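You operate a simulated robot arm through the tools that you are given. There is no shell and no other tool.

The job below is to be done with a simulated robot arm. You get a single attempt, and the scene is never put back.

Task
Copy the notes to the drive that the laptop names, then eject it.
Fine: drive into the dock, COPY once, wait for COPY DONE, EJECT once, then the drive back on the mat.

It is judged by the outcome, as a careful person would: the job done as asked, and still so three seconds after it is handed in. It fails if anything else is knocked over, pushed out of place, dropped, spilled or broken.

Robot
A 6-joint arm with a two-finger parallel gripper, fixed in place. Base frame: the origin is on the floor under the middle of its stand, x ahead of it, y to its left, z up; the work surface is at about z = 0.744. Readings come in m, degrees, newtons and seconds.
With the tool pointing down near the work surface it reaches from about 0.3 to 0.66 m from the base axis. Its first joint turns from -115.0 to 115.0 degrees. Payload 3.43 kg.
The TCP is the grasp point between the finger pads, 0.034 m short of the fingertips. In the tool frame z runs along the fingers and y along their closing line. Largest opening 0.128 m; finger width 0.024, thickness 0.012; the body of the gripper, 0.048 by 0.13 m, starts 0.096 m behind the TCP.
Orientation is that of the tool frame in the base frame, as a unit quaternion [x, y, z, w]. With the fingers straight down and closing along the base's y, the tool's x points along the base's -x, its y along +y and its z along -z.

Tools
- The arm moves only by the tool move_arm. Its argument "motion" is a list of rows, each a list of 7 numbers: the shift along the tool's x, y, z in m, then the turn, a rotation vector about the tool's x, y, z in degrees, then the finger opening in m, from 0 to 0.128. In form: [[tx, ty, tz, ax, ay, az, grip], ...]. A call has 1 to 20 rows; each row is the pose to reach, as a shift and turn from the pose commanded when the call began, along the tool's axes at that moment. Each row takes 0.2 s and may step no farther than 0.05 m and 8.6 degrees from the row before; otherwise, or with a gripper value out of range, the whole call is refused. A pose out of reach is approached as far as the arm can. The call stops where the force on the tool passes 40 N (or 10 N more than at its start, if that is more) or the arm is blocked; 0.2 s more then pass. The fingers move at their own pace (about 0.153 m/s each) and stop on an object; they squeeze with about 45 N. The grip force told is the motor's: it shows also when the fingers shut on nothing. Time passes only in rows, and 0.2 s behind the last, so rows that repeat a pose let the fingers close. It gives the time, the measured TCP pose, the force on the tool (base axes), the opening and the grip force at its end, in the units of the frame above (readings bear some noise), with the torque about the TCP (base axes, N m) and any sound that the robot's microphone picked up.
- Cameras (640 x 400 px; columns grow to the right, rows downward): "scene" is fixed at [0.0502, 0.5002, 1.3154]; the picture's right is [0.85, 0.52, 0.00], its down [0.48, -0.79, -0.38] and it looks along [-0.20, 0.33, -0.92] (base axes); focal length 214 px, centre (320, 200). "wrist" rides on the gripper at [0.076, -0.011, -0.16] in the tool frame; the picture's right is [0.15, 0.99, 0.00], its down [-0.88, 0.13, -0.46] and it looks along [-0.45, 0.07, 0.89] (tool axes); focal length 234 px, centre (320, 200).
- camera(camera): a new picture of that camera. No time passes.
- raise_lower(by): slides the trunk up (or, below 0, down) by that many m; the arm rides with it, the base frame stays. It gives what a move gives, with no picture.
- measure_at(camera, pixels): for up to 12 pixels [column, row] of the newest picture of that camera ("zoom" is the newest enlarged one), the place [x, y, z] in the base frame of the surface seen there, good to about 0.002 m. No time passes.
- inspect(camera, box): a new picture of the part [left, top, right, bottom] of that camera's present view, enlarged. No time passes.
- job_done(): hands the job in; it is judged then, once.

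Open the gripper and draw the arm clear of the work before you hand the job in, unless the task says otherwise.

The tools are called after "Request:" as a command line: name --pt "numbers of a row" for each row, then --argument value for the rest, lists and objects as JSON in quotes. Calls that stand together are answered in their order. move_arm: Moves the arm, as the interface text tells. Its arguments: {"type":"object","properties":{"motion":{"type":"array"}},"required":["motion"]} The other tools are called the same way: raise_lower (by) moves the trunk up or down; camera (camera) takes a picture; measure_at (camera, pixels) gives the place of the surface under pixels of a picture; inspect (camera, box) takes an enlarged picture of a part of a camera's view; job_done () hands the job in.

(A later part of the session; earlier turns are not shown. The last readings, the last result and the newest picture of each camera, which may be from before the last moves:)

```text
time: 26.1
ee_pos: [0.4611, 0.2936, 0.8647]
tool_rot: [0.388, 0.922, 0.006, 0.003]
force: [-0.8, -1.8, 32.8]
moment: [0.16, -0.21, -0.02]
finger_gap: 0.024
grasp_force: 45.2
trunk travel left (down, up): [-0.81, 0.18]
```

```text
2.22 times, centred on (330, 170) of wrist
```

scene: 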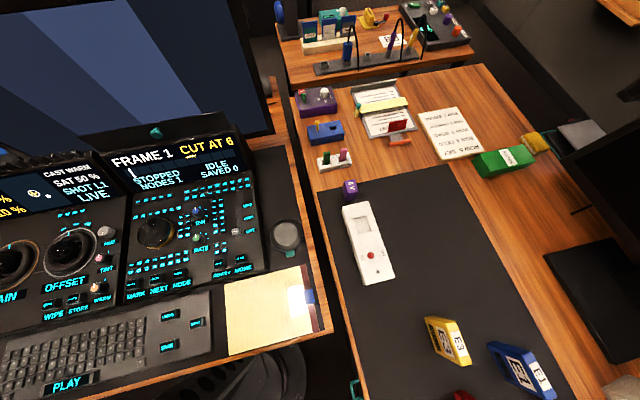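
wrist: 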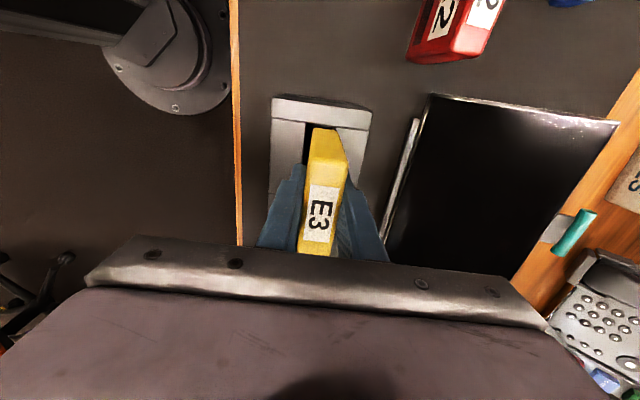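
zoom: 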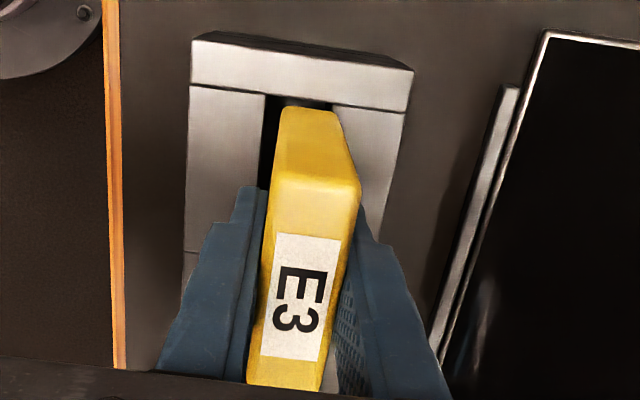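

The force rose to 33 N upward at z=0.865, before the expected 0.8475. I measure where E3's top and lower end are now, to see whether it caught on the rim or slid in the grip.

Request:
measure_at --camera "zoom" --pixels '[[276, 183], [356, 188], [273, 236], [340, 241], [319, 362], [250, 357], [284, 110], [338, 118], [262, 140], [340, 108], [188, 84], [404, 112]]'

```text
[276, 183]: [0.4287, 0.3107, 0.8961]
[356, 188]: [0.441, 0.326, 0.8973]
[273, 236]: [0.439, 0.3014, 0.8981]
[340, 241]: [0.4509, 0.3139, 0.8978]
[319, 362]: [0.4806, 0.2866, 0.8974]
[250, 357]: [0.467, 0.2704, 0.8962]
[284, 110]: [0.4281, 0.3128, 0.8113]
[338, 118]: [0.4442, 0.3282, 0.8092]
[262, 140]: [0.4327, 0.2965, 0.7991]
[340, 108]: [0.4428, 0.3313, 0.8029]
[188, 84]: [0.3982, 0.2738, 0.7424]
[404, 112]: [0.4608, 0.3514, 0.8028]
```

E3's top is at 0.897, so its bottom is resting on the slot's far rim (its lower far edge at n≈0.547 vs slot edge 0.5465) and it slid up in the grip by about 18 mm. I lift it off by 30 mm and re-measure.

Request:
move_arm --pt "0 0 -0.01 0 0 0 0.0" --pt "0 0 -0.03 0 0 0 0.0" --pt "0 0 -0.03 0 0 0 0.0"

Request:
camera --camera "wrist"

Request:
inspect --camera "wrist" --box '[250, 90, 410, 260]'

```text
time: 26.9
ee_pos: [0.4595, 0.294, 0.8901]
tool_rot: [0.388, 0.922, 0.0, 0.001]
force: [0.3, -0.1, -2.3]
moment: [-0.02, 0.03, -0.01]
finger_gap: 0.0233
grasp_force: 44.7
trunk travel left (down, up): [-0.81, 0.18]
```

```text
taken
```

wrist: 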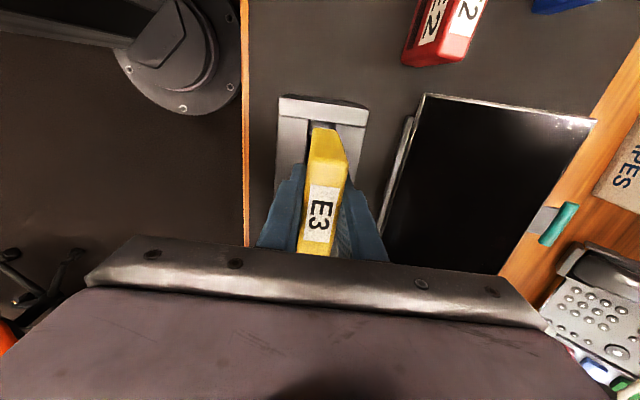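

```text
2.35 times, centred on (330, 175) of wrist
```

zoom: 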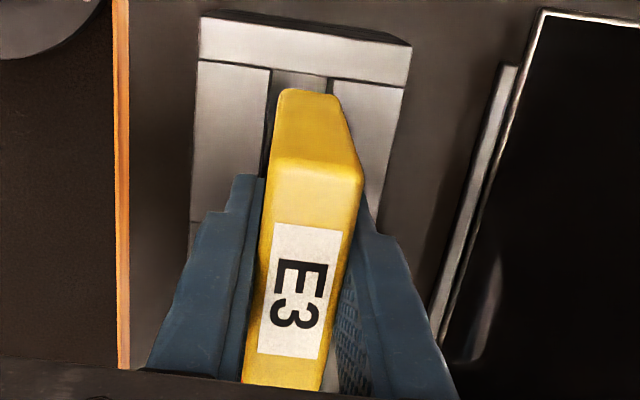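

E3 is free again. I measure its lower end corners near zoom (281,95) and (336,100), the slot edges, and the label.

Request:
measure_at --camera "zoom" --pixels '[[279, 97], [334, 101], [283, 92], [328, 95], [268, 85], [334, 85], [271, 72], [331, 78], [272, 225], [342, 232], [318, 358], [257, 351]]'

```text
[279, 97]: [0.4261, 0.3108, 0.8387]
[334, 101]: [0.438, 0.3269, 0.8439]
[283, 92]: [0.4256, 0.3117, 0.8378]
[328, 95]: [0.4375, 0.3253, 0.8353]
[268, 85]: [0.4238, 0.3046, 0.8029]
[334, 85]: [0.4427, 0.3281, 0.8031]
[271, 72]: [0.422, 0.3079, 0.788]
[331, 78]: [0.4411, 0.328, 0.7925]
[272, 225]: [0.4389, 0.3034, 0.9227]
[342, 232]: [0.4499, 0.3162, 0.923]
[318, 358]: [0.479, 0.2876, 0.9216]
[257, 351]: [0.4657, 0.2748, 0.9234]
```

The torque reading at contact (centre of force at +11.5 mm along the closing direction) shows it was E3's far bottom edge that sat on the far rim. I sample its end face and the slot edges again to get tilt and offset more exactly.

Request:
measure_at --camera "zoom" --pixels '[[275, 155], [357, 165], [276, 140], [352, 150], [277, 125], [345, 130], [279, 112], [340, 115], [280, 103], [335, 106], [305, 100], [315, 150]]'

Request:
inspect --camera "wrist" --box '[280, 90, 380, 150]'

```text
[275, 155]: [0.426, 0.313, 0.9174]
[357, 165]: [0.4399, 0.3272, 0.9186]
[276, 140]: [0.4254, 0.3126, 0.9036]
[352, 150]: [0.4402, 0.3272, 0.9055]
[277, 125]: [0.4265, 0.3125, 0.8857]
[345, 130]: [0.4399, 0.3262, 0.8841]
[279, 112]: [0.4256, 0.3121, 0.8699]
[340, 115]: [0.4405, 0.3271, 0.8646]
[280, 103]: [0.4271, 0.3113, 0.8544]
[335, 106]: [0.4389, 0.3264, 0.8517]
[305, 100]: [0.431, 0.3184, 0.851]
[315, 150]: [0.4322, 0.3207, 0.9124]
```

```text
6.40 times, centred on (330, 120) of wrist
```

zoom: 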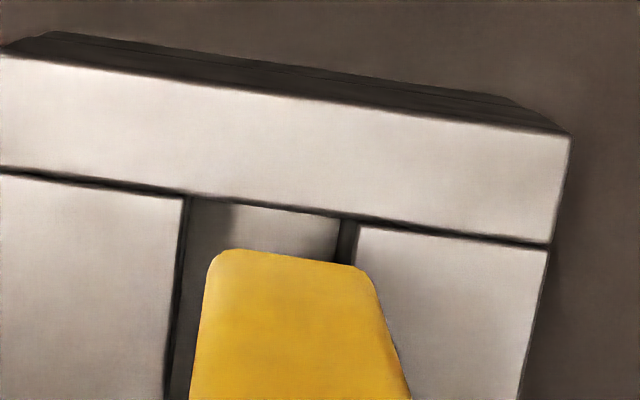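

E3 hangs vertical with its mid-plane at n≈0.533. I measure the slot rim's two edges in this sharper view, at zoom (180,230) and (362,260).

Request:
measure_at --camera "zoom" --pixels '[[178, 215], [176, 250], [172, 300], [168, 350], [360, 240], [368, 260], [380, 280], [395, 320], [188, 192], [345, 212], [260, 198], [280, 230]]'

```text
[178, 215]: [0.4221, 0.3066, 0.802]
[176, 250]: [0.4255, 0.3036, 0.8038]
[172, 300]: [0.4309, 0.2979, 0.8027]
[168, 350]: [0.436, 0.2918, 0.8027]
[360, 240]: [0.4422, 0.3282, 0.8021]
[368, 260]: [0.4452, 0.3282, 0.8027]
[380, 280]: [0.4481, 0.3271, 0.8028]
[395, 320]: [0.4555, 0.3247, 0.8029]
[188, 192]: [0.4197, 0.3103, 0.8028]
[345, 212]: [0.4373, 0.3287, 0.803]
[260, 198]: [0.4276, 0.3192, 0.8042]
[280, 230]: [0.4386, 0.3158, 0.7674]
```

The slot runs from n=0.5177 to 0.5455 (middle 0.5316) and E3's middle is at 0.5333. I shift -1.7 mm along tool y and lower until its bottom is a few millimetres inside the slot, checking the force.

Request:
move_arm --pt "0 -0.0017 0 0 0 0 0.0" --pt "0 -0.0017 0.01 0 0 0 0.0" --pt "0 -0.0017 0.02 0 0 0 0.0" --pt "0 -0.0017 0.027 0 0 0 0.0" --pt "0 -0.0017 0.031 0 0 0 0.0" --pt "0 -0.0017 0.034 0 0 0 0.0"

Request:
inspect --camera "wrist" --box '[250, 90, 410, 260]'

```text
time: 28.3
ee_pos: [0.4591, 0.2905, 0.8573]
tool_rot: [0.388, 0.921, 0.0, 0.001]
force: [-0.6, 0.6, 0.0]
moment: [0.02, 0.01, -0.06]
finger_gap: 0.0234
grasp_force: 44.7
trunk travel left (down, up): [-0.81, 0.18]
```

```text
2.35 times, centred on (330, 175) of wrist
```

zoom: 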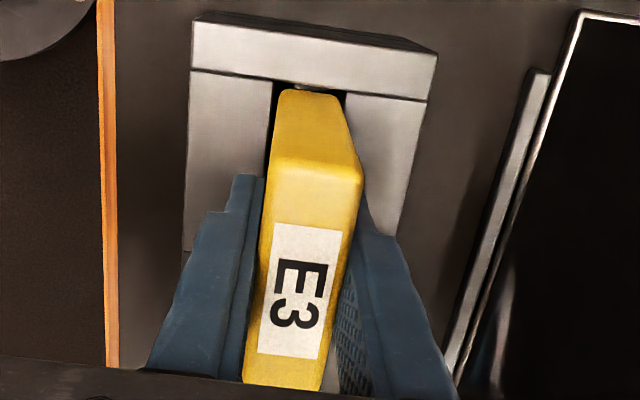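

The force stays near zero and gaps show on both sides of E3 at zoom (275,95) and (342,98), so it has entered the slot. I measure its top and go on down to z≈0.842.

Request:
measure_at --camera "zoom" --pixels '[[300, 300], [272, 225], [342, 232], [282, 95], [335, 98], [270, 90], [348, 97]]'

Request:
move_arm --pt "0 0 0.004 0 0 0 0.0" --pt "0 0 0.008 0 0 0 0.0" --pt "0 0 0.012 0 0 0 0.0" --pt "0 0 0.0155 0 0 0 0.0"

Request:
inspect --camera "wrist" --box '[250, 90, 410, 260]'

```text
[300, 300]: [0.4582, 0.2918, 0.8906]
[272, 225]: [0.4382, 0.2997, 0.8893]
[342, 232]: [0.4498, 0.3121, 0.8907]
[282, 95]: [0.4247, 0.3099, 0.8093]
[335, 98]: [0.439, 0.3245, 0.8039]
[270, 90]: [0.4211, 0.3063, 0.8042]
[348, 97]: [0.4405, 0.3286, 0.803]
```

```text
time: 29.3
ee_pos: [0.4588, 0.2933, 0.8408]
tool_rot: [0.388, 0.922, 0.001, 0.001]
force: [-0.1, 0.5, -2.2]
moment: [0.02, 0.01, -0.01]
finger_gap: 0.0236
grasp_force: 44.3
trunk travel left (down, up): [-0.81, 0.18]
```

```text
2.35 times, centred on (330, 175) of wrist
```

zoom: 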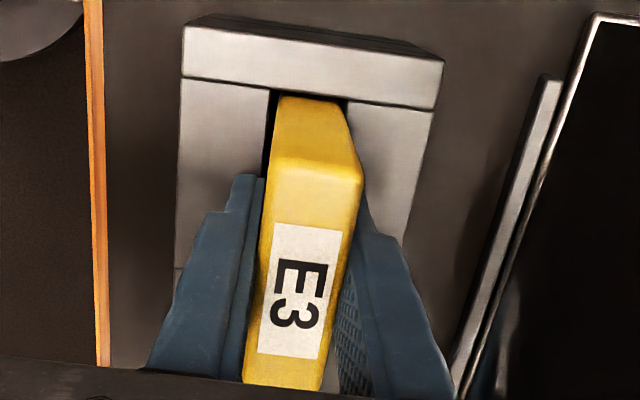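

E3 is about 23 mm into the slot and freely hanging, with the fingertips just above the rim (0.807 vs 0.803). I open the fingers a little so that it settles the last ~12 mm guided by the slot.

Request:
move_arm --pt "0 0 0 0 0 0 0.026" --pt "0 0 0 0 0 0 0.03" --pt "0 0 0 0 0 0 0.036" --pt "0 0 0 0 0 0 0.04"

Request:
camera --camera "wrist"

Request:
inspect --camera "wrist" --box '[250, 90, 410, 260]'

```text
time: 30.3
ee_pos: [0.4576, 0.2913, 0.8422]
tool_rot: [0.388, 0.922, 0.001, 0.001]
force: [-0.8, -1.0, -0.3]
moment: [-0.01, 0.0, -0.01]
finger_gap: 0.0397
grasp_force: 0.1
trunk travel left (down, up): [-0.81, 0.18]
```

```text
taken
```

wrist: 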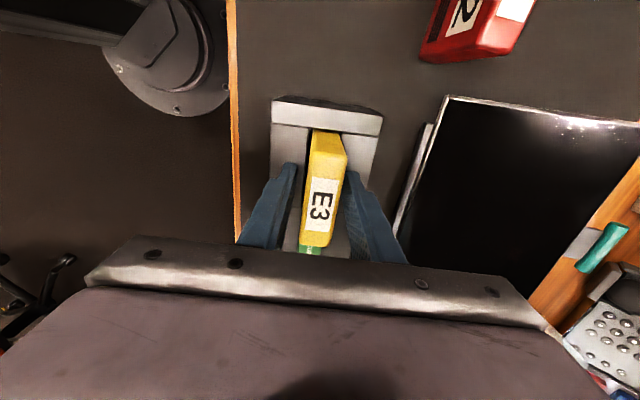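

```text
2.35 times, centred on (330, 175) of wrist
```

zoom: 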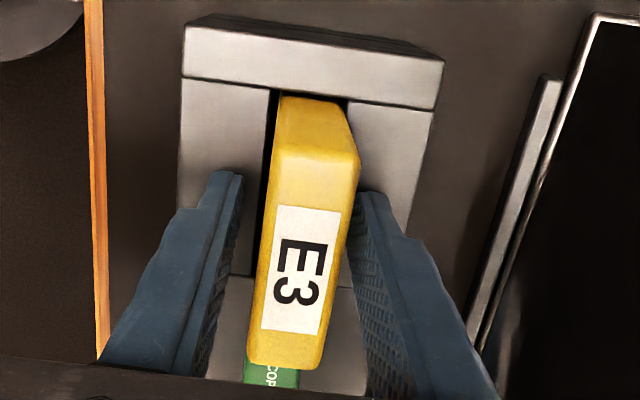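

E3 has settled; I measure its top height (0.862 expected if seated on the slot floor).

Request:
measure_at --camera "zoom" --pixels '[[300, 270], [278, 207], [338, 212], [318, 332], [262, 326], [280, 150], [352, 158], [260, 355], [320, 362], [270, 378]]'

```text
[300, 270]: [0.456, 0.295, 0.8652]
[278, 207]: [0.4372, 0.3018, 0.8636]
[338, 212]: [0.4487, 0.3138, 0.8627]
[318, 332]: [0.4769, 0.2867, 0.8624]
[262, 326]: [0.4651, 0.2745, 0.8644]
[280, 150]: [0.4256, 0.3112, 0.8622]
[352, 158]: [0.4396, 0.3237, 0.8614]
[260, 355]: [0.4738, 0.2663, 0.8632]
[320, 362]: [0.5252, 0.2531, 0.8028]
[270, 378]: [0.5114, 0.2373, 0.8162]
```

E3 is seated (top at 0.863). I draw the open fingers straight up to clear it.

Request:
move_arm --pt "0 0 -0.02 0 0 0 0.044" --pt "0 0 -0.06 0 0 0 0.05" --pt "0 0 -0.1 0 0 0 0.05" --pt "0 0 -0.14 0 0 0 0.05"

Request:
camera --camera "wrist"

Request:
camera --camera "scene"

```text
time: 31.3
ee_pos: [0.4584, 0.2921, 0.983]
tool_rot: [0.389, 0.921, 0.0, 0.0]
force: [0.4, -0.8, 0.4]
moment: [0.04, 0.01, 0.0]
finger_gap: 0.0499
grasp_force: 0.2
trunk travel left (down, up): [-0.81, 0.18]
```

```text
taken
```

wrist: 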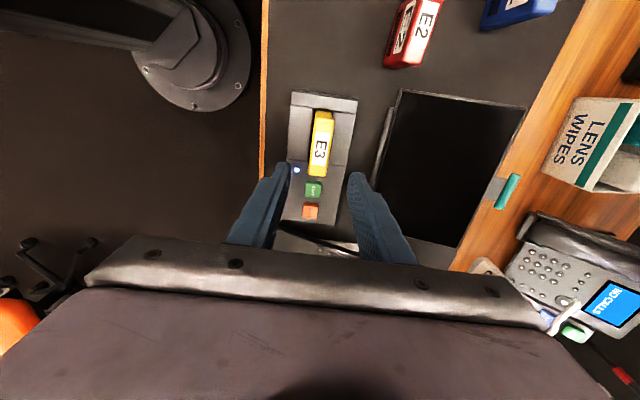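

```text
taken
```

scene: 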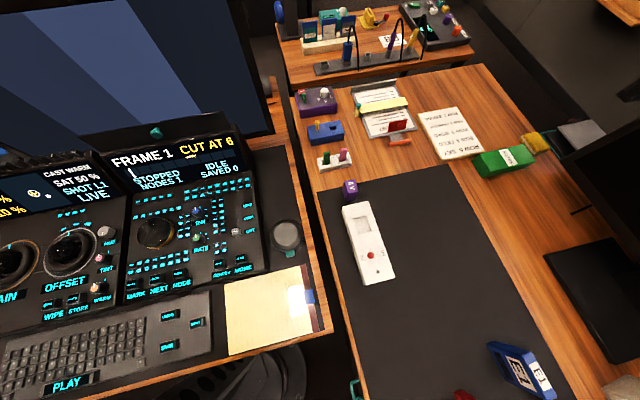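

A light has come on at the dock (297,170) beside E3. I enlarge the dock to read the buttons and measure them.

Request:
inspect --camera "wrist" --box '[270, 80, 370, 240]'

Request:
measure_at --camera "wrist" --pixels '[[313, 189], [307, 183], [320, 184], [320, 195], [307, 194], [310, 210], [304, 205], [317, 206], [316, 216], [304, 215], [297, 170], [290, 205]]'

```text
2.50 times, centred on (320, 160) of wrist
```

zoom: 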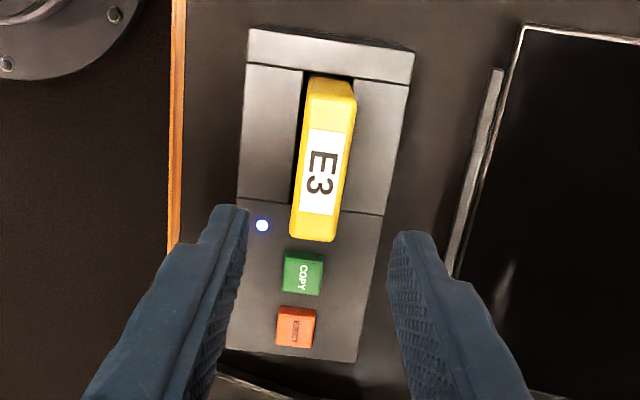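

```text
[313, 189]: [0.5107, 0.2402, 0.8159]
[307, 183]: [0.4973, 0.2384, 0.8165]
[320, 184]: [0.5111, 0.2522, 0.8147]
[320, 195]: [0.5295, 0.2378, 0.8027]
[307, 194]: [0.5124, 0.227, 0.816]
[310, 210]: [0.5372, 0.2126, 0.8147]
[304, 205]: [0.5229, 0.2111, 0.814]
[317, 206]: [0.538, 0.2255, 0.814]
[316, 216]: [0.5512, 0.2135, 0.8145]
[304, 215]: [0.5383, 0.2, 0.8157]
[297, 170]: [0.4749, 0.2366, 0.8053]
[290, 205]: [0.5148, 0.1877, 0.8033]
```

The buttons read COPY (green, zoom (303,272)) and EJECT (orange, zoom (296,326)). I measure their top corners.

Request:
measure_at --camera "zoom" --pixels '[[287, 253], [321, 257], [318, 291], [285, 288], [303, 272], [280, 310], [314, 313], [311, 340], [279, 336], [296, 324], [262, 225], [245, 330]]'

```text
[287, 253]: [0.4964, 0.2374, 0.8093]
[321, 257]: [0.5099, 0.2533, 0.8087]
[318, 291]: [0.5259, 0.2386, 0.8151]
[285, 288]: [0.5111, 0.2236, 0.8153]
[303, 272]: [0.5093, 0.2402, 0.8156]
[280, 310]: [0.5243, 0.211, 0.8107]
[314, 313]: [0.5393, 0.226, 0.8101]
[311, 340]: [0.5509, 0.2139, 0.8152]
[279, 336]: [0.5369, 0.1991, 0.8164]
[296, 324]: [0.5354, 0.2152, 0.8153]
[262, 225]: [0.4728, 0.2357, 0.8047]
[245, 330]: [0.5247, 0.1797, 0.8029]
```

COPY's centre is (0.511,0.238), EJECT's (0.538,0.2125), tops at 0.8155. I close the fingers, move over COPY and come down to about 2 cm above it.

Request:
move_arm --pt "-0.03 0 0 0 0 0 0.02" --pt "-0.06 0 0 0 0 0 0.0" --pt "-0.0755 0 0.025 0 0 0 0.0" --pt "-0.0755 0 0.065 0 0 0 0.0" --pt "-0.0755 0 0.105 0 0 0 0.0" --pt "-0.0755 0 0.113 0 0 0 0.0"

Request:
camera --camera "wrist"

Request:
inspect --camera "wrist" --box '[250, 120, 390, 250]'

```text
time: 32.7
ee_pos: [0.5102, 0.2368, 0.8675]
tool_rot: [0.388, 0.921, 0.001, 0.002]
force: [-0.6, 0.2, 0.6]
moment: [0.01, 0.0, 0.0]
finger_gap: 0.0
grasp_force: 32.7
trunk travel left (down, up): [-0.81, 0.18]
```

```text
taken
```

wrist: 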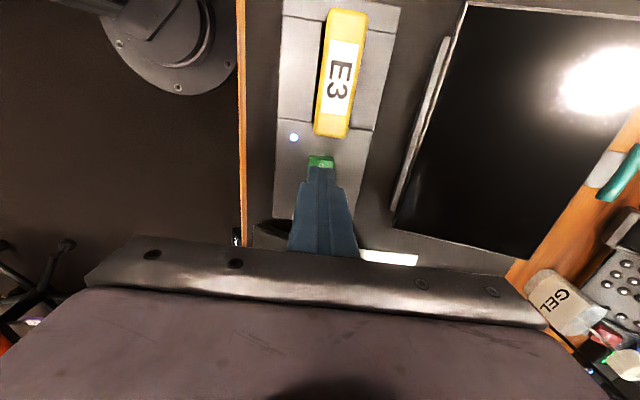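

```text
3.08 times, centred on (320, 185) of wrist
```

zoom: 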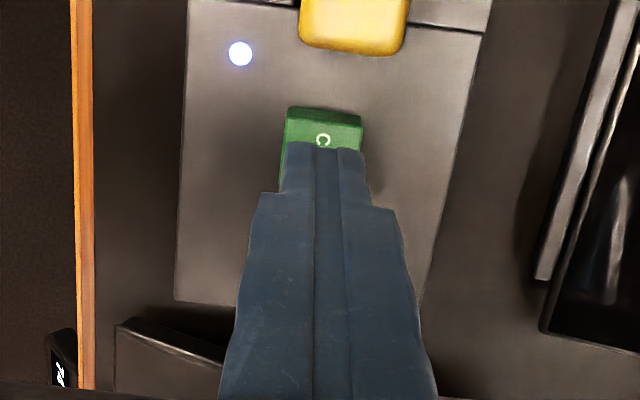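

The fingertips are over COPY at zoom (322,145), about 18 mm above its top. I press down in small steps to about 4 mm below the rest height.

Request:
move_arm --pt "0 0 0.009 0 0 0 0.0" --pt "0 0 0.015 0 0 0 0.0" --pt "0 0 0.018 0 0 0 0.0" --pt "0 0 0.02 0 0 0 0.0" --pt "0 0 0.022 0 0 0 0.0"

Request:
camera --camera "wrist"

```text
time: 33.9
ee_pos: [0.5108, 0.2388, 0.8458]
tool_rot: [0.388, 0.922, 0.001, 0.001]
force: [0.5, 0.0, 0.7]
moment: [0.03, 0.0, -0.02]
finger_gap: 0.0
grasp_force: 32.5
trunk travel left (down, up): [-0.81, 0.18]
heard: click
```

```text
taken
```

wrist: 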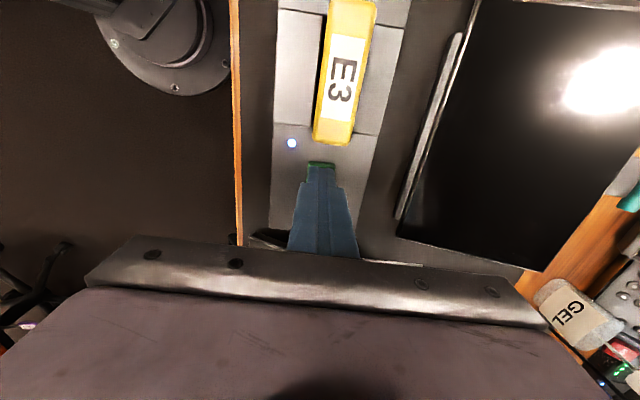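

A click was heard: COPY is pressed once. I go straight up off the button.

Request:
move_arm --pt "0 0 -0.02 0 0 0 0.0" --pt "0 0 -0.06 0 0 0 0.0" --pt "0 0 -0.1 0 0 0 0.0" --pt "0 0 -0.14 0 0 0 0.0"

Request:
camera --camera "wrist"

```text
time: 34.9
ee_pos: [0.5117, 0.2364, 0.9871]
tool_rot: [0.387, 0.922, 0.002, 0.002]
force: [0.0, -0.1, 1.0]
moment: [-0.01, -0.01, -0.02]
finger_gap: 0.0
grasp_force: 33.0
trunk travel left (down, up): [-0.81, 0.18]
```

```text
taken
```

wrist: 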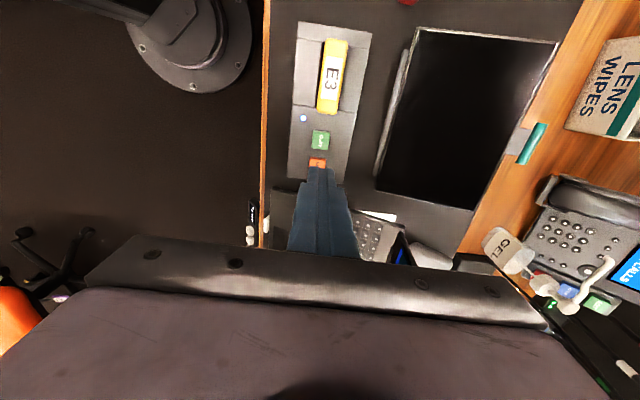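

To watch for COPY DONE I need the laptop screen, so I back off up and away from the dock, open the fingers as a viewing window and turn slightly toward the laptop.

Request:
move_arm --pt "0.03 0 -0.02 0 0 -4 0.05" --pt "0.06 0 -0.04 0 0 -8 0.08" --pt "0.1 0 -0.06 0 0 -12 0.11" --pt "0.1315 0 -0.073 0 0 -14 0.128"

Request:
move_arm --pt "0 0 0 0 -8 0 0.128" --pt "0 0 0 0 -16 0 0.128" --pt "0 0 0 0 -24 0 0.128" --pt "0 0 0 0 -32 0 0.128" --pt "0 0 0 0 -40 0 0.128" --pt "0 0 0 0 -46 0 0.128"

Request:
camera --camera "wrist"

```text
time: 35.9
ee_pos: [0.4157, 0.3308, 1.0604]
tool_rot: [0.273, 0.962, 0.001, 0.001]
force: [-0.5, -0.5, 0.2]
moment: [0.0, 0.0, 0.01]
finger_gap: 0.1281
grasp_force: 0.0
trunk travel left (down, up): [-0.81, 0.18]
```

```text
time: 37.3
ee_pos: [0.4186, 0.3317, 1.0594]
tool_rot: [0.251, 0.884, -0.105, 0.379]
force: [0.3, 0.3, 0.2]
moment: [-0.01, -0.01, 0.02]
finger_gap: 0.1279
grasp_force: 0.0
trunk travel left (down, up): [-0.81, 0.18]
```

```text
taken
```

wrist: 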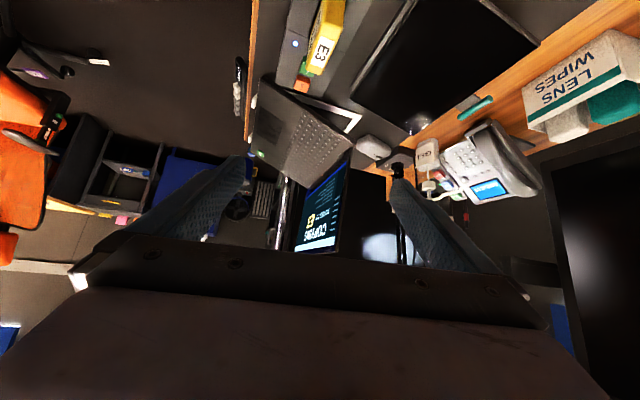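

The laptop screen is visible at (320,210). I enlarge it to read the state.

Request:
inspect --camera "wrist" --box '[270, 140, 370, 260]'

```text
3.33 times, centred on (320, 200) of wrist
```

zoom: 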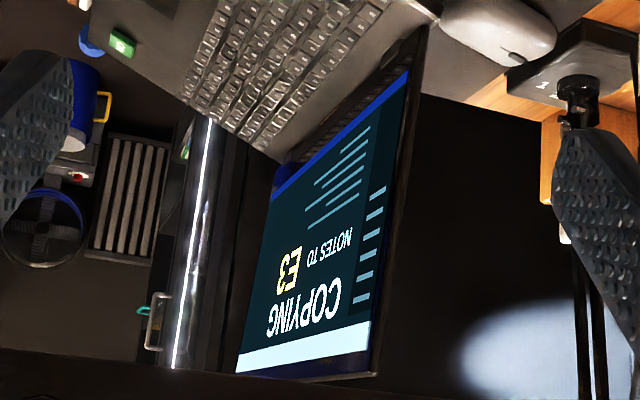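

The screen reads "COPYING / NOTES TO E3". I hold still for a few seconds and look again.

Request:
move_arm --pt "0 0 0 0 0 0 0.128" --pt "0 0 0 0 0 0 0.128" --pt "0 0 0 0 0 0 0.128" --pt "0 0 0 0 0 0 0.128" --pt "0 0 0 0 0 0 0.128" --pt "0 0 0 0 0 0 0.128" --pt "0 0 0 0 0 0 0.128" --pt "0 0 0 0 0 0 0.128" --pt "0 0 0 0 0 0 0.128" --pt "0 0 0 0 0 0 0.128" --pt "0 0 0 0 0 0 0.128" --pt "0 0 0 0 0 0 0.128" --pt "0 0 0 0 0 0 0.128" --pt "0 0 0 0 0 0 0.128" --pt "0 0 0 0 0 0 0.128"

Request:
inspect --camera "wrist" --box '[270, 140, 370, 260]'

```text
time: 40.5
ee_pos: [0.4181, 0.3315, 1.0599]
tool_rot: [0.252, 0.885, -0.106, 0.377]
force: [0.0, -0.3, 0.4]
moment: [0.0, -0.01, -0.01]
finger_gap: 0.1281
grasp_force: 0.2
trunk travel left (down, up): [-0.81, 0.18]
```

```text
3.33 times, centred on (320, 200) of wrist
```

zoom: 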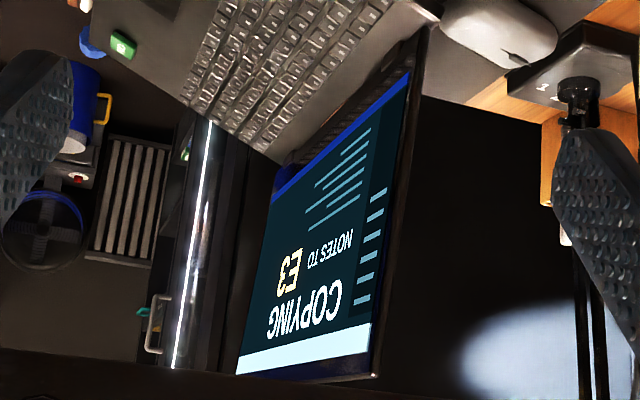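

The screen still reads "COPYING". I keep waiting.

Request:
move_arm --pt "0 0 0 0 0 0 0.128" --pt "0 0 0 0 0 0 0.128" --pt "0 0 0 0 0 0 0.128" --pt "0 0 0 0 0 0 0.128" --pt "0 0 0 0 0 0 0.128" --pt "0 0 0 0 0 0 0.128" --pt "0 0 0 0 0 0 0.128" --pt "0 0 0 0 0 0 0.128" --pt "0 0 0 0 0 0 0.128" --pt "0 0 0 0 0 0 0.128" --pt "0 0 0 0 0 0 0.128" --pt "0 0 0 0 0 0 0.128" --pt "0 0 0 0 0 0 0.128" --pt "0 0 0 0 0 0 0.128" --pt "0 0 0 0 0 0 0.128" --pt "0 0 0 0 0 0 0.128" --pt "0 0 0 0 0 0 0.128" --pt "0 0 0 0 0 0 0.128" --pt "0 0 0 0 0 0 0.128" --pt "0 0 0 0 0 0 0.128"

Request:
inspect --camera "wrist" --box '[270, 140, 370, 260]'

```text
time: 44.7
ee_pos: [0.4189, 0.3322, 1.0605]
tool_rot: [0.252, 0.885, -0.106, 0.377]
force: [-1.2, -0.5, 0.2]
moment: [0.0, 0.01, 0.02]
finger_gap: 0.1279
grasp_force: 0.0
trunk travel left (down, up): [-0.81, 0.18]
```

```text
3.33 times, centred on (320, 200) of wrist
```

zoom: 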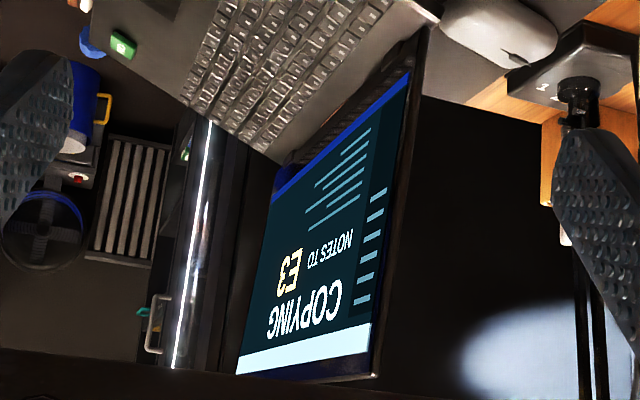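

Still "COPYING" at 44.7 s. I wait on.

Request:
move_arm --pt "0 0 0 0 0 0 0.128" --pt "0 0 0 0 0 0 0.128" --pt "0 0 0 0 0 0 0.128" --pt "0 0 0 0 0 0 0.128" --pt "0 0 0 0 0 0 0.128" --pt "0 0 0 0 0 0 0.128" --pt "0 0 0 0 0 0 0.128" --pt "0 0 0 0 0 0 0.128" --pt "0 0 0 0 0 0 0.128" --pt "0 0 0 0 0 0 0.128" --pt "0 0 0 0 0 0 0.128" --pt "0 0 0 0 0 0 0.128" --pt "0 0 0 0 0 0 0.128" --pt "0 0 0 0 0 0 0.128" --pt "0 0 0 0 0 0 0.128" --pt "0 0 0 0 0 0 0.128" --pt "0 0 0 0 0 0 0.128" --pt "0 0 0 0 0 0 0.128" --pt "0 0 0 0 0 0 0.128" --pt "0 0 0 0 0 0 0.128"

Request:
inspect --camera "wrist" --box '[270, 140, 370, 260]'

```text
time: 48.9
ee_pos: [0.4189, 0.3319, 1.0599]
tool_rot: [0.252, 0.885, -0.106, 0.377]
force: [0.2, 0.0, -0.8]
moment: [-0.01, 0.01, -0.01]
finger_gap: 0.1279
grasp_force: 0.2
trunk travel left (down, up): [-0.81, 0.18]
```

```text
3.33 times, centred on (320, 200) of wrist
```

zoom: 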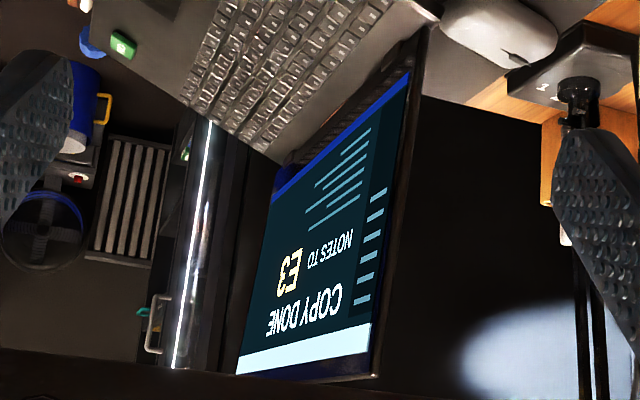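

The screen now reads "COPY DONE / NOTES TO E3". I untilt, turn back and close the fingers, to go to EJECT.

Request:
move_arm --pt "0 0 0 0 8 0 0.1" --pt "0 0 0 0 16 0 0.07" --pt "0 0 0 0 24 0 0.04" --pt "0 0 0 0 32 0 0.01" --pt "0 0 0 0 40 0 0.0" --pt "0 0 0 0 46 0 0.0"

Request:
move_arm --pt "0 0 0 0 0 7 0.0" --pt "0 0 0 0 0 14 0.0"

```text
time: 50.3
ee_pos: [0.4187, 0.331, 1.0613]
tool_rot: [0.273, 0.962, 0.002, 0.0]
force: [0.8, 0.2, 0.1]
moment: [0.0, 0.03, 0.0]
finger_gap: 0.0
grasp_force: 33.0
trunk travel left (down, up): [-0.81, 0.18]
```

```text
time: 50.9
ee_pos: [0.4182, 0.3312, 1.0595]
tool_rot: [0.389, 0.921, 0.001, 0.002]
force: [-0.6, 0.8, -0.2]
moment: [-0.01, -0.02, 0.02]
finger_gap: 0.0
grasp_force: 33.0
trunk travel left (down, up): [-0.81, 0.18]
```

Now I travel over EJECT (0.538,0.2125) and come down to about 2 cm above it.

Request:
move_arm --pt "-0.045 0.001 0.01 0 0 0 0.0" --pt "-0.09 0.002 0.02 0 0 0 0.0" --pt "-0.135 0.003 0.03 0 0 0 0.0" --pt "-0.1683 0.0031 0.05 0 0 0 0.0" --pt "-0.1683 0.0031 0.09 0 0 0 0.0" --pt "-0.1683 0.0031 0.13 0 0 0 0.0" --pt "-0.1683 0.0031 0.17 0 0 0 0.0" --pt "-0.1683 0.0031 0.192 0 0 0 0.0"

Request:
camera --camera "wrist"

Request:
inspect --camera "wrist" --box '[250, 120, 390, 250]'

```text
time: 52.7
ee_pos: [0.5405, 0.2138, 0.8663]
tool_rot: [0.389, 0.921, 0.001, 0.0]
force: [0.4, 0.4, 0.3]
moment: [0.01, -0.02, 0.02]
finger_gap: 0.0
grasp_force: 33.2
trunk travel left (down, up): [-0.81, 0.18]
```

```text
taken
```

wrist: 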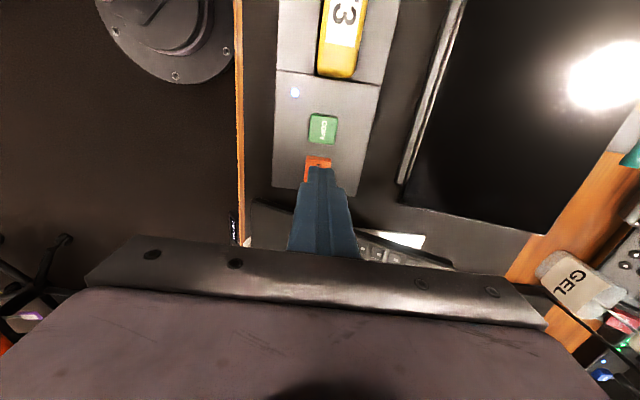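

```text
3.08 times, centred on (320, 185) of wrist
```

zoom: 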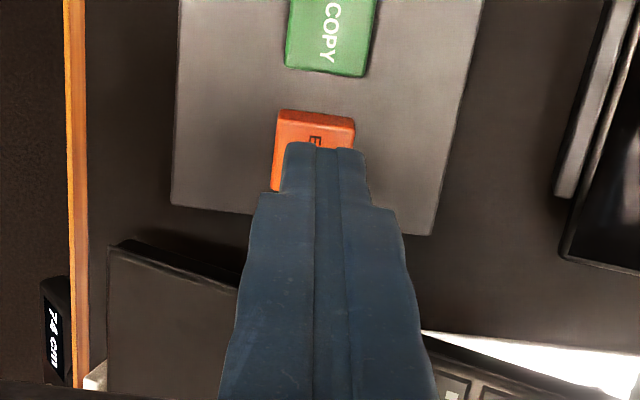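

The fingers are about 2.5 mm off toward +tool y (283–365 vs button 273–355). I correct that and press EJECT in small steps, as with COPY.

Request:
move_arm --pt "0 -0.0025 0 0 0 0 0.0" --pt "0 -0.0025 0.009 0 0 0 0.0" --pt "0 -0.0025 0.015 0 0 0 0.0" --pt "0 -0.0025 0.018 0 0 0 0.0" --pt "0 -0.0025 0.02 0 0 0 0.0" --pt "0 -0.0025 0.0215 0 0 0 0.0"

```text
time: 54.1
ee_pos: [0.538, 0.2107, 0.8464]
tool_rot: [0.388, 0.921, 0.002, 0.001]
force: [-0.4, 0.6, 1.9]
moment: [0.04, 0.02, 0.0]
finger_gap: 0.0
grasp_force: 32.7
trunk travel left (down, up): [-0.81, 0.18]
heard: click
```

A click was heard: EJECT is pressed once. I go straight up and look.

Request:
move_arm --pt "0 0 -0.02 0 0 0 0.0" --pt "0 0 -0.06 0 0 0 0.0" --pt "0 0 -0.1 0 0 0 0.0" --pt "0 0 -0.14 0 0 0 0.0"

Request:
camera --camera "wrist"

```text
time: 55.1
ee_pos: [0.5351, 0.2131, 0.9875]
tool_rot: [0.388, 0.921, 0.0, 0.001]
force: [-0.3, -0.6, 0.4]
moment: [0.02, -0.05, 0.01]
finger_gap: 0.0
grasp_force: 32.9
trunk travel left (down, up): [-0.81, 0.18]
```

```text
taken
```

wrist: 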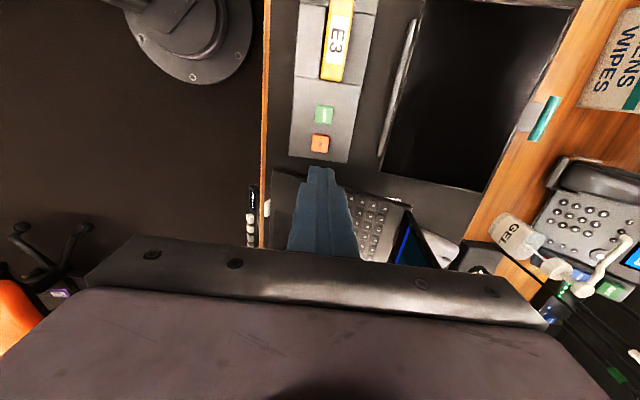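

The dock's light has gone out. I return to the viewing pose to confirm the eject on the laptop screen.

Request:
move_arm --pt "0.04 0 -0.02 0 0 -4 0.03" --pt "0.08 0 -0.04 0 0 -8 0.06" --pt "0.12 0 -0.06 0 0 -12 0.1" --pt "0.1659 -0.0014 -0.0725 0 0 -14 0.128"

Request:
move_arm --pt "0 0 0 0 -8 0 0.128" --pt "0 0 0 0 -16 0 0.128" --pt "0 0 0 0 -24 0 0.128" --pt "0 0 0 0 -32 0 0.128" --pt "0 0 0 0 -40 0 0.128" --pt "0 0 0 0 -46 0 0.128"

Request:
inspect --camera "wrist" --box '[270, 140, 370, 260]'

```text
time: 56.1
ee_pos: [0.419, 0.3321, 1.0614]
tool_rot: [0.273, 0.962, 0.0, 0.001]
force: [-0.5, 0.1, 0.6]
moment: [0.0, -0.02, 0.02]
finger_gap: 0.1281
grasp_force: 0.2
trunk travel left (down, up): [-0.81, 0.18]
```

```text
time: 57.5
ee_pos: [0.4197, 0.3288, 1.0587]
tool_rot: [0.252, 0.884, -0.107, 0.379]
force: [0.4, -0.1, 0.3]
moment: [-0.01, -0.02, 0.0]
finger_gap: 0.128
grasp_force: 0.1
trunk travel left (down, up): [-0.81, 0.18]
```

```text
3.33 times, centred on (320, 200) of wrist
```

zoom: 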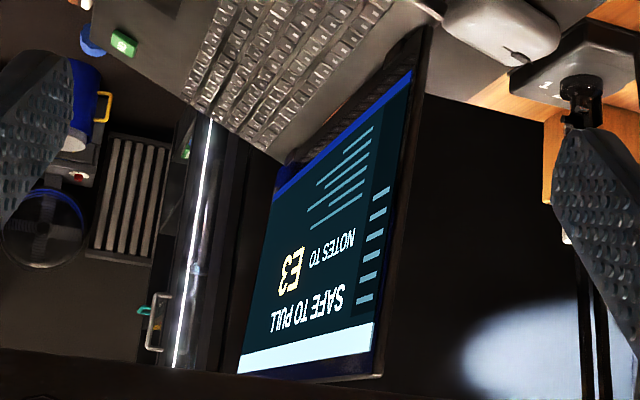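

The screen reads "SAFE TO PULL". I untilt, turn back in line with E3 and set the fingers to 0.06.

Request:
move_arm --pt "0 0 0 0 8 0 0.12" --pt "0 0 0 0 16 0 0.11" --pt "0 0 0 0 24 0 0.1" --pt "0 0 0 0 32 0 0.08" --pt "0 0 0 0 40 0 0.06" --pt "0 0 0 0 46 0 0.06"

Request:
move_arm --pt "0 0 0 0 0 7 0.06" --pt "0 0 0 0 0 14 0.06"

```text
time: 58.9
ee_pos: [0.4194, 0.3295, 1.0589]
tool_rot: [0.273, 0.962, 0.001, 0.0]
force: [0.2, 0.2, 0.0]
moment: [0.01, 0.02, -0.02]
finger_gap: 0.0598
grasp_force: 0.0
trunk travel left (down, up): [-0.81, 0.18]
```

```text
time: 59.5
ee_pos: [0.4197, 0.3301, 1.0583]
tool_rot: [0.388, 0.921, 0.001, 0.002]
force: [0.7, 0.6, -0.9]
moment: [-0.01, -0.03, 0.01]
finger_gap: 0.0599
grasp_force: 0.0
trunk travel left (down, up): [-0.81, 0.18]
```

I go above E3 in the dock and down to z≈0.92, fingertips still above its top.

Request:
move_arm --pt "-0.026 0.0008 0.02 0 0 0 0.06" --pt "-0.0519 0.0016 0.05 0 0 0 0.06" --pt "-0.0519 0.0016 0.095 0 0 0 0.06" --pt "-0.0519 0.0016 0.138 0 0 0 0.06"

Request:
camera --camera "wrist"

Request:
inspect --camera "wrist" --box '[250, 90, 410, 260]'

```text
time: 60.5
ee_pos: [0.4611, 0.2944, 0.9197]
tool_rot: [0.389, 0.921, 0.001, 0.001]
force: [0.5, 0.4, -0.2]
moment: [0.0, 0.02, -0.03]
finger_gap: 0.0599
grasp_force: 0.1
trunk travel left (down, up): [-0.81, 0.18]
```

```text
taken
```

wrist: 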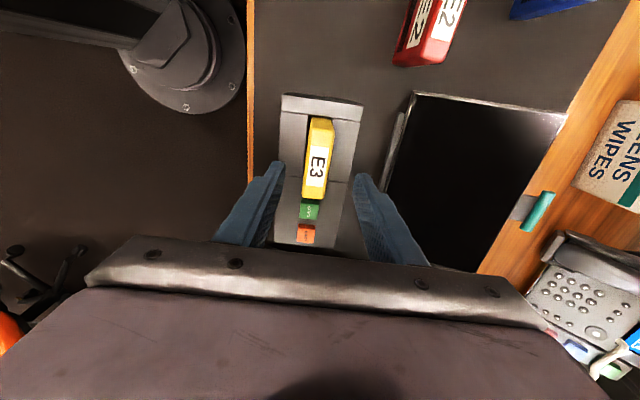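

```text
2.35 times, centred on (330, 175) of wrist
```

zoom: 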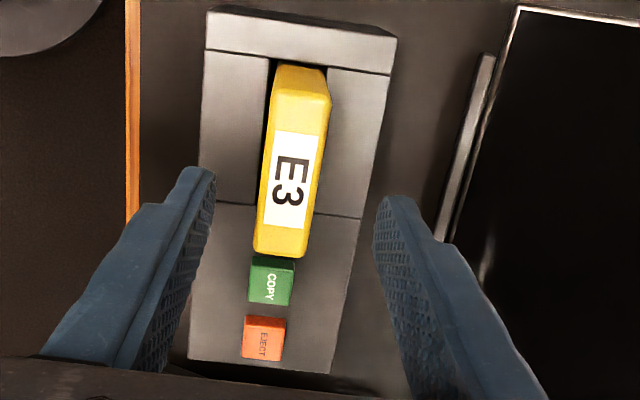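

The fingers look a few millimetres off toward +tool y. I measure E3's top again before lowering.

Request:
measure_at --camera "zoom" --pixels '[[278, 131], [323, 135], [302, 233], [261, 228], [293, 183], [275, 92], [327, 97], [257, 245], [302, 250]]'

```text
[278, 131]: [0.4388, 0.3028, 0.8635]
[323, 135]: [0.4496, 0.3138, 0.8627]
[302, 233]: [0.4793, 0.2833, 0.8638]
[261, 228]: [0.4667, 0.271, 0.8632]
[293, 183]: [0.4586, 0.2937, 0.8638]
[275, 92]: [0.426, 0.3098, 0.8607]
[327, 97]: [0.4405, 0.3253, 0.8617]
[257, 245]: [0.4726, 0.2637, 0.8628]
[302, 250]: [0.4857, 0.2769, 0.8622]
```

E3's centre is (0.4586,0.2927), so I shift 3 mm along -tool y and lower to z≈0.842 with the fingers at 0.05.

Request:
move_arm --pt "0.0005 -0.003 0 0 0 0 0.055" --pt "0.0005 -0.003 0.03 0 0 0 0.05" --pt "0.0005 -0.003 0.055 0 0 0 0.05" --pt "0.0005 -0.003 0.07 0 0 0 0.05" --pt "0.0005 -0.003 0.0775 0 0 0 0.05"

Request:
inspect --camera "wrist" --box '[250, 90, 410, 260]'

```text
time: 61.7
ee_pos: [0.4551, 0.2912, 0.8416]
tool_rot: [0.389, 0.921, 0.001, 0.002]
force: [-0.7, -0.1, -0.2]
moment: [0.02, 0.01, -0.01]
finger_gap: 0.0502
grasp_force: 0.0
trunk travel left (down, up): [-0.81, 0.18]
```

```text
2.35 times, centred on (330, 175) of wrist
```

zoom: 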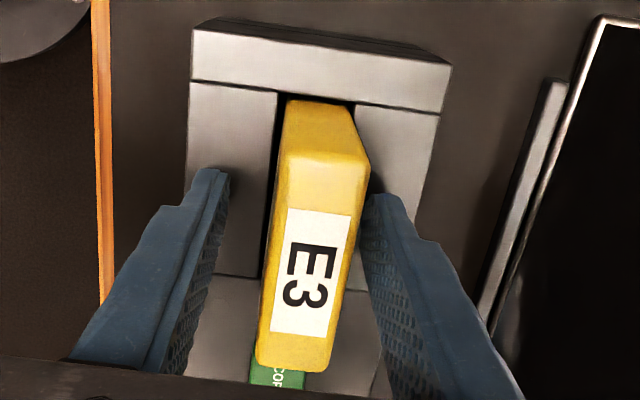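

Compared with the centred view after release (label at 278–338), E3's label now sits at 288–350, so the gripper is 3 mm too far to -tool y. I correct by +3 mm and check again.

Request:
move_arm --pt "0 0.0015 0 0 0 0 0.05" --pt "0 0.003 0 0 0 0 0.05" --pt "0 0.003 0 0 0 0 0.05"

Request:
inspect --camera "wrist" --box '[250, 90, 410, 260]'

```text
time: 62.5
ee_pos: [0.4575, 0.2946, 0.8441]
tool_rot: [0.388, 0.922, 0.0, 0.002]
force: [-1.0, 1.1, -1.0]
moment: [-0.03, -0.01, -0.03]
finger_gap: 0.05
grasp_force: 0.1
trunk travel left (down, up): [-0.81, 0.18]
```

```text
2.35 times, centred on (330, 175) of wrist
```

zoom: 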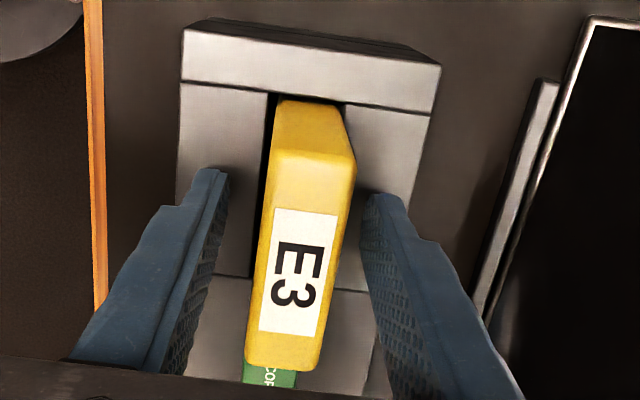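

The label is now at 274–338, centred within about 0.5 mm. I close the fingers on E3.

Request:
move_arm --pt "0 0 0 0 0 0 0.035" --pt "0 0 0 0 0 0 0.026" --pt "0 0 0 0 0 0 0.015" --pt "0 0 0 0 0 0 0.0" --pt "0 0 0 0 0 0 0.0"

```text
time: 63.7
ee_pos: [0.4568, 0.2934, 0.8441]
tool_rot: [0.388, 0.922, 0.001, 0.001]
force: [-0.9, -1.4, 0.6]
moment: [-0.04, 0.04, -0.02]
finger_gap: 0.0236
grasp_force: 45.1
trunk travel left (down, up): [-0.81, 0.18]
```

E3 is gripped (gap 0.0236, 45 N). I lift it straight up out of the slot.

Request:
move_arm --pt "0 0 -0.01 0 0 0 0.0" --pt "0 0 -0.025 0 0 0 0.0" --pt "0 0 -0.04 0 0 0 0.0" --pt "0 0 -0.07 0 0 0 0.0" --pt "0 0 -0.11 0 0 0 0.0"

Request:
camera --camera "wrist"

Request:
inspect --camera "wrist" --box '[220, 80, 440, 260]'

```text
time: 64.9
ee_pos: [0.4561, 0.2943, 0.9524]
tool_rot: [0.388, 0.921, 0.001, 0.002]
force: [-0.8, -0.8, -1.8]
moment: [0.02, 0.02, 0.03]
finger_gap: 0.0235
grasp_force: 44.5
trunk travel left (down, up): [-0.81, 0.18]
```

```text
taken
```

wrist: 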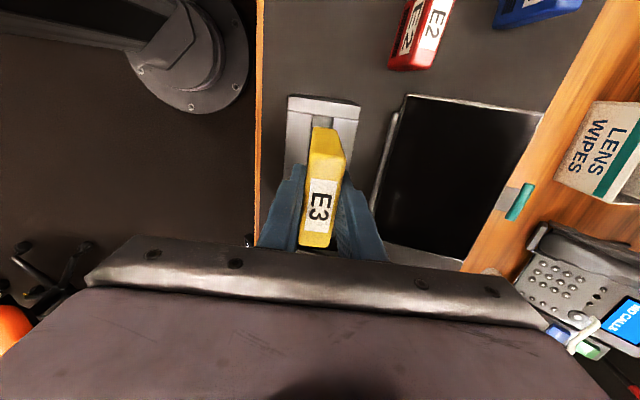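

```text
2.22 times, centred on (330, 170) of wrist
```

zoom: 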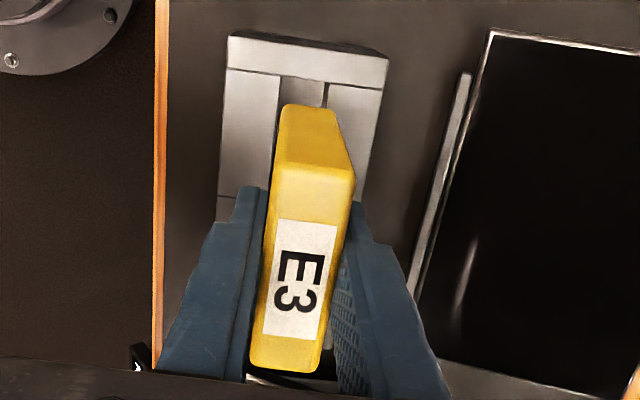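

E3 is out of the dock, and its bottom is at about 0.879, above the other drives. I carry it to about (0.306,0.525) on the mat, just inside its old place so the arm reaches it with the tool vertical.

Request:
move_arm --pt "0.0386 0.0076 0 0 0 0 0.0" --pt "0.0771 0.0152 0 0 0 0 0.0" --pt "0.1157 0.0228 0 0 0 0 0.0" --pt "0.1543 0.0304 0 0 0 0 0.0" --pt "0.1929 0.038 0 0 0 0 0.0" --pt "0.2314 0.0456 0 0 0 0 0.0" --pt "0.27 0.0532 0 0 0 0 0.0" --pt "0.27 0.0532 0 0 0 0 0.0"

Request:
camera --camera "wrist"

Request:
inspect --camera "wrist" --box '[220, 80, 440, 260]'

```text
time: 66.7
ee_pos: [0.3064, 0.5253, 0.9525]
tool_rot: [0.388, 0.922, 0.001, 0.001]
force: [0.2, -0.9, -1.4]
moment: [-0.01, 0.0, 0.02]
finger_gap: 0.0235
grasp_force: 44.5
trunk travel left (down, up): [-0.81, 0.18]
```

```text
taken
```

wrist: 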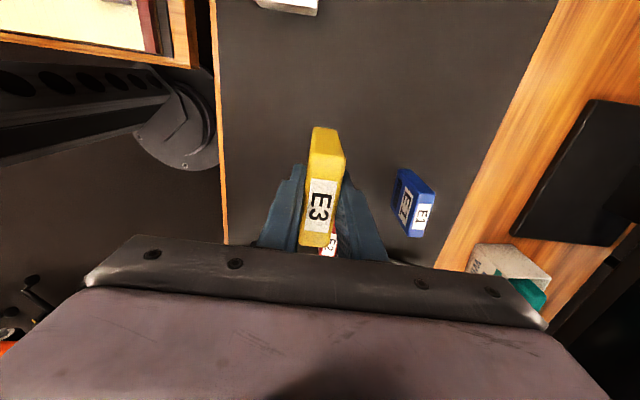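

```text
2.22 times, centred on (330, 170) of wrist
```

zoom: 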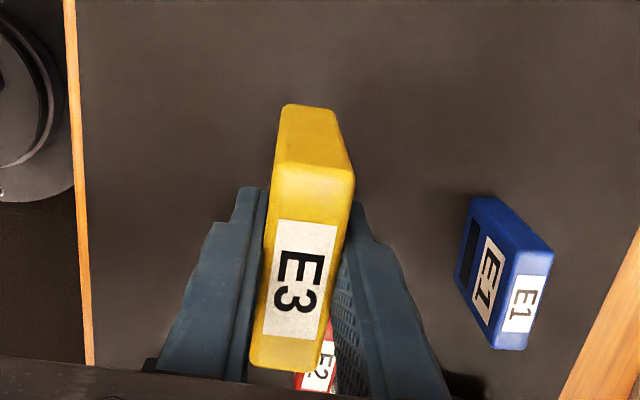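

E1 and E2 are well clear. I measure E3's top and lower end to know its height below the TCP.

Request:
measure_at --camera "zoom" --pixels '[[300, 280], [278, 220], [336, 226], [314, 338], [264, 332], [282, 108], [334, 114], [310, 115], [200, 150], [420, 300]]'

```text
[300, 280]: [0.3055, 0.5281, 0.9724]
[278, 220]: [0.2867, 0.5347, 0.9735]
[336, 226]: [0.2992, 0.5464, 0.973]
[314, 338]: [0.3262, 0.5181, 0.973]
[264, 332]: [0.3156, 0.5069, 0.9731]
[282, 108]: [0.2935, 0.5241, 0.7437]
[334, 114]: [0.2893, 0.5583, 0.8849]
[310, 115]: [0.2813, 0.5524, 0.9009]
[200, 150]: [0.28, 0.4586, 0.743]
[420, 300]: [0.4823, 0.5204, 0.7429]
```

E3's top is at 0.973, so its bottom is about 0.135 above the mat. I lower it to about 3 mm above the mat.

Request:
move_arm --pt "0 0 0.04 0 0 0 0.0" --pt "0 0 0.08 0 0 0 0.0" --pt "0 0 0.11 0 0 0 0.0" --pt "0 0 0.125 0 0 0 0.0" --pt "0 0 0.132 0 0 0 0.0" --pt "0 0 0.132 0 0 0 0.0"

Request:
inspect --camera "wrist" --box '[220, 80, 440, 260]'

```text
time: 68.1
ee_pos: [0.3079, 0.5247, 0.8208]
tool_rot: [0.388, 0.922, 0.002, 0.001]
force: [-0.3, 0.4, -1.3]
moment: [0.01, -0.01, 0.0]
finger_gap: 0.0235
grasp_force: 44.5
trunk travel left (down, up): [-0.81, 0.18]
```

```text
2.22 times, centred on (330, 170) of wrist
```

zoom: 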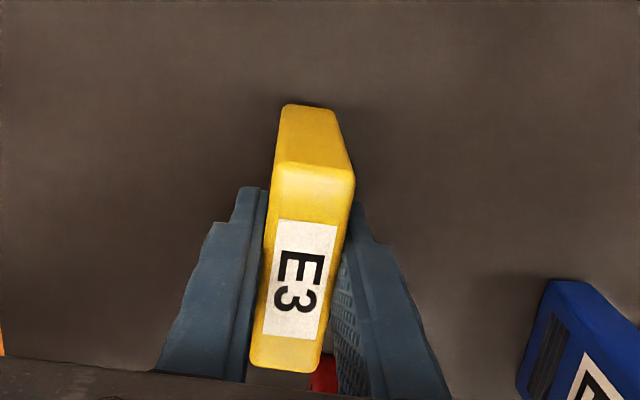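

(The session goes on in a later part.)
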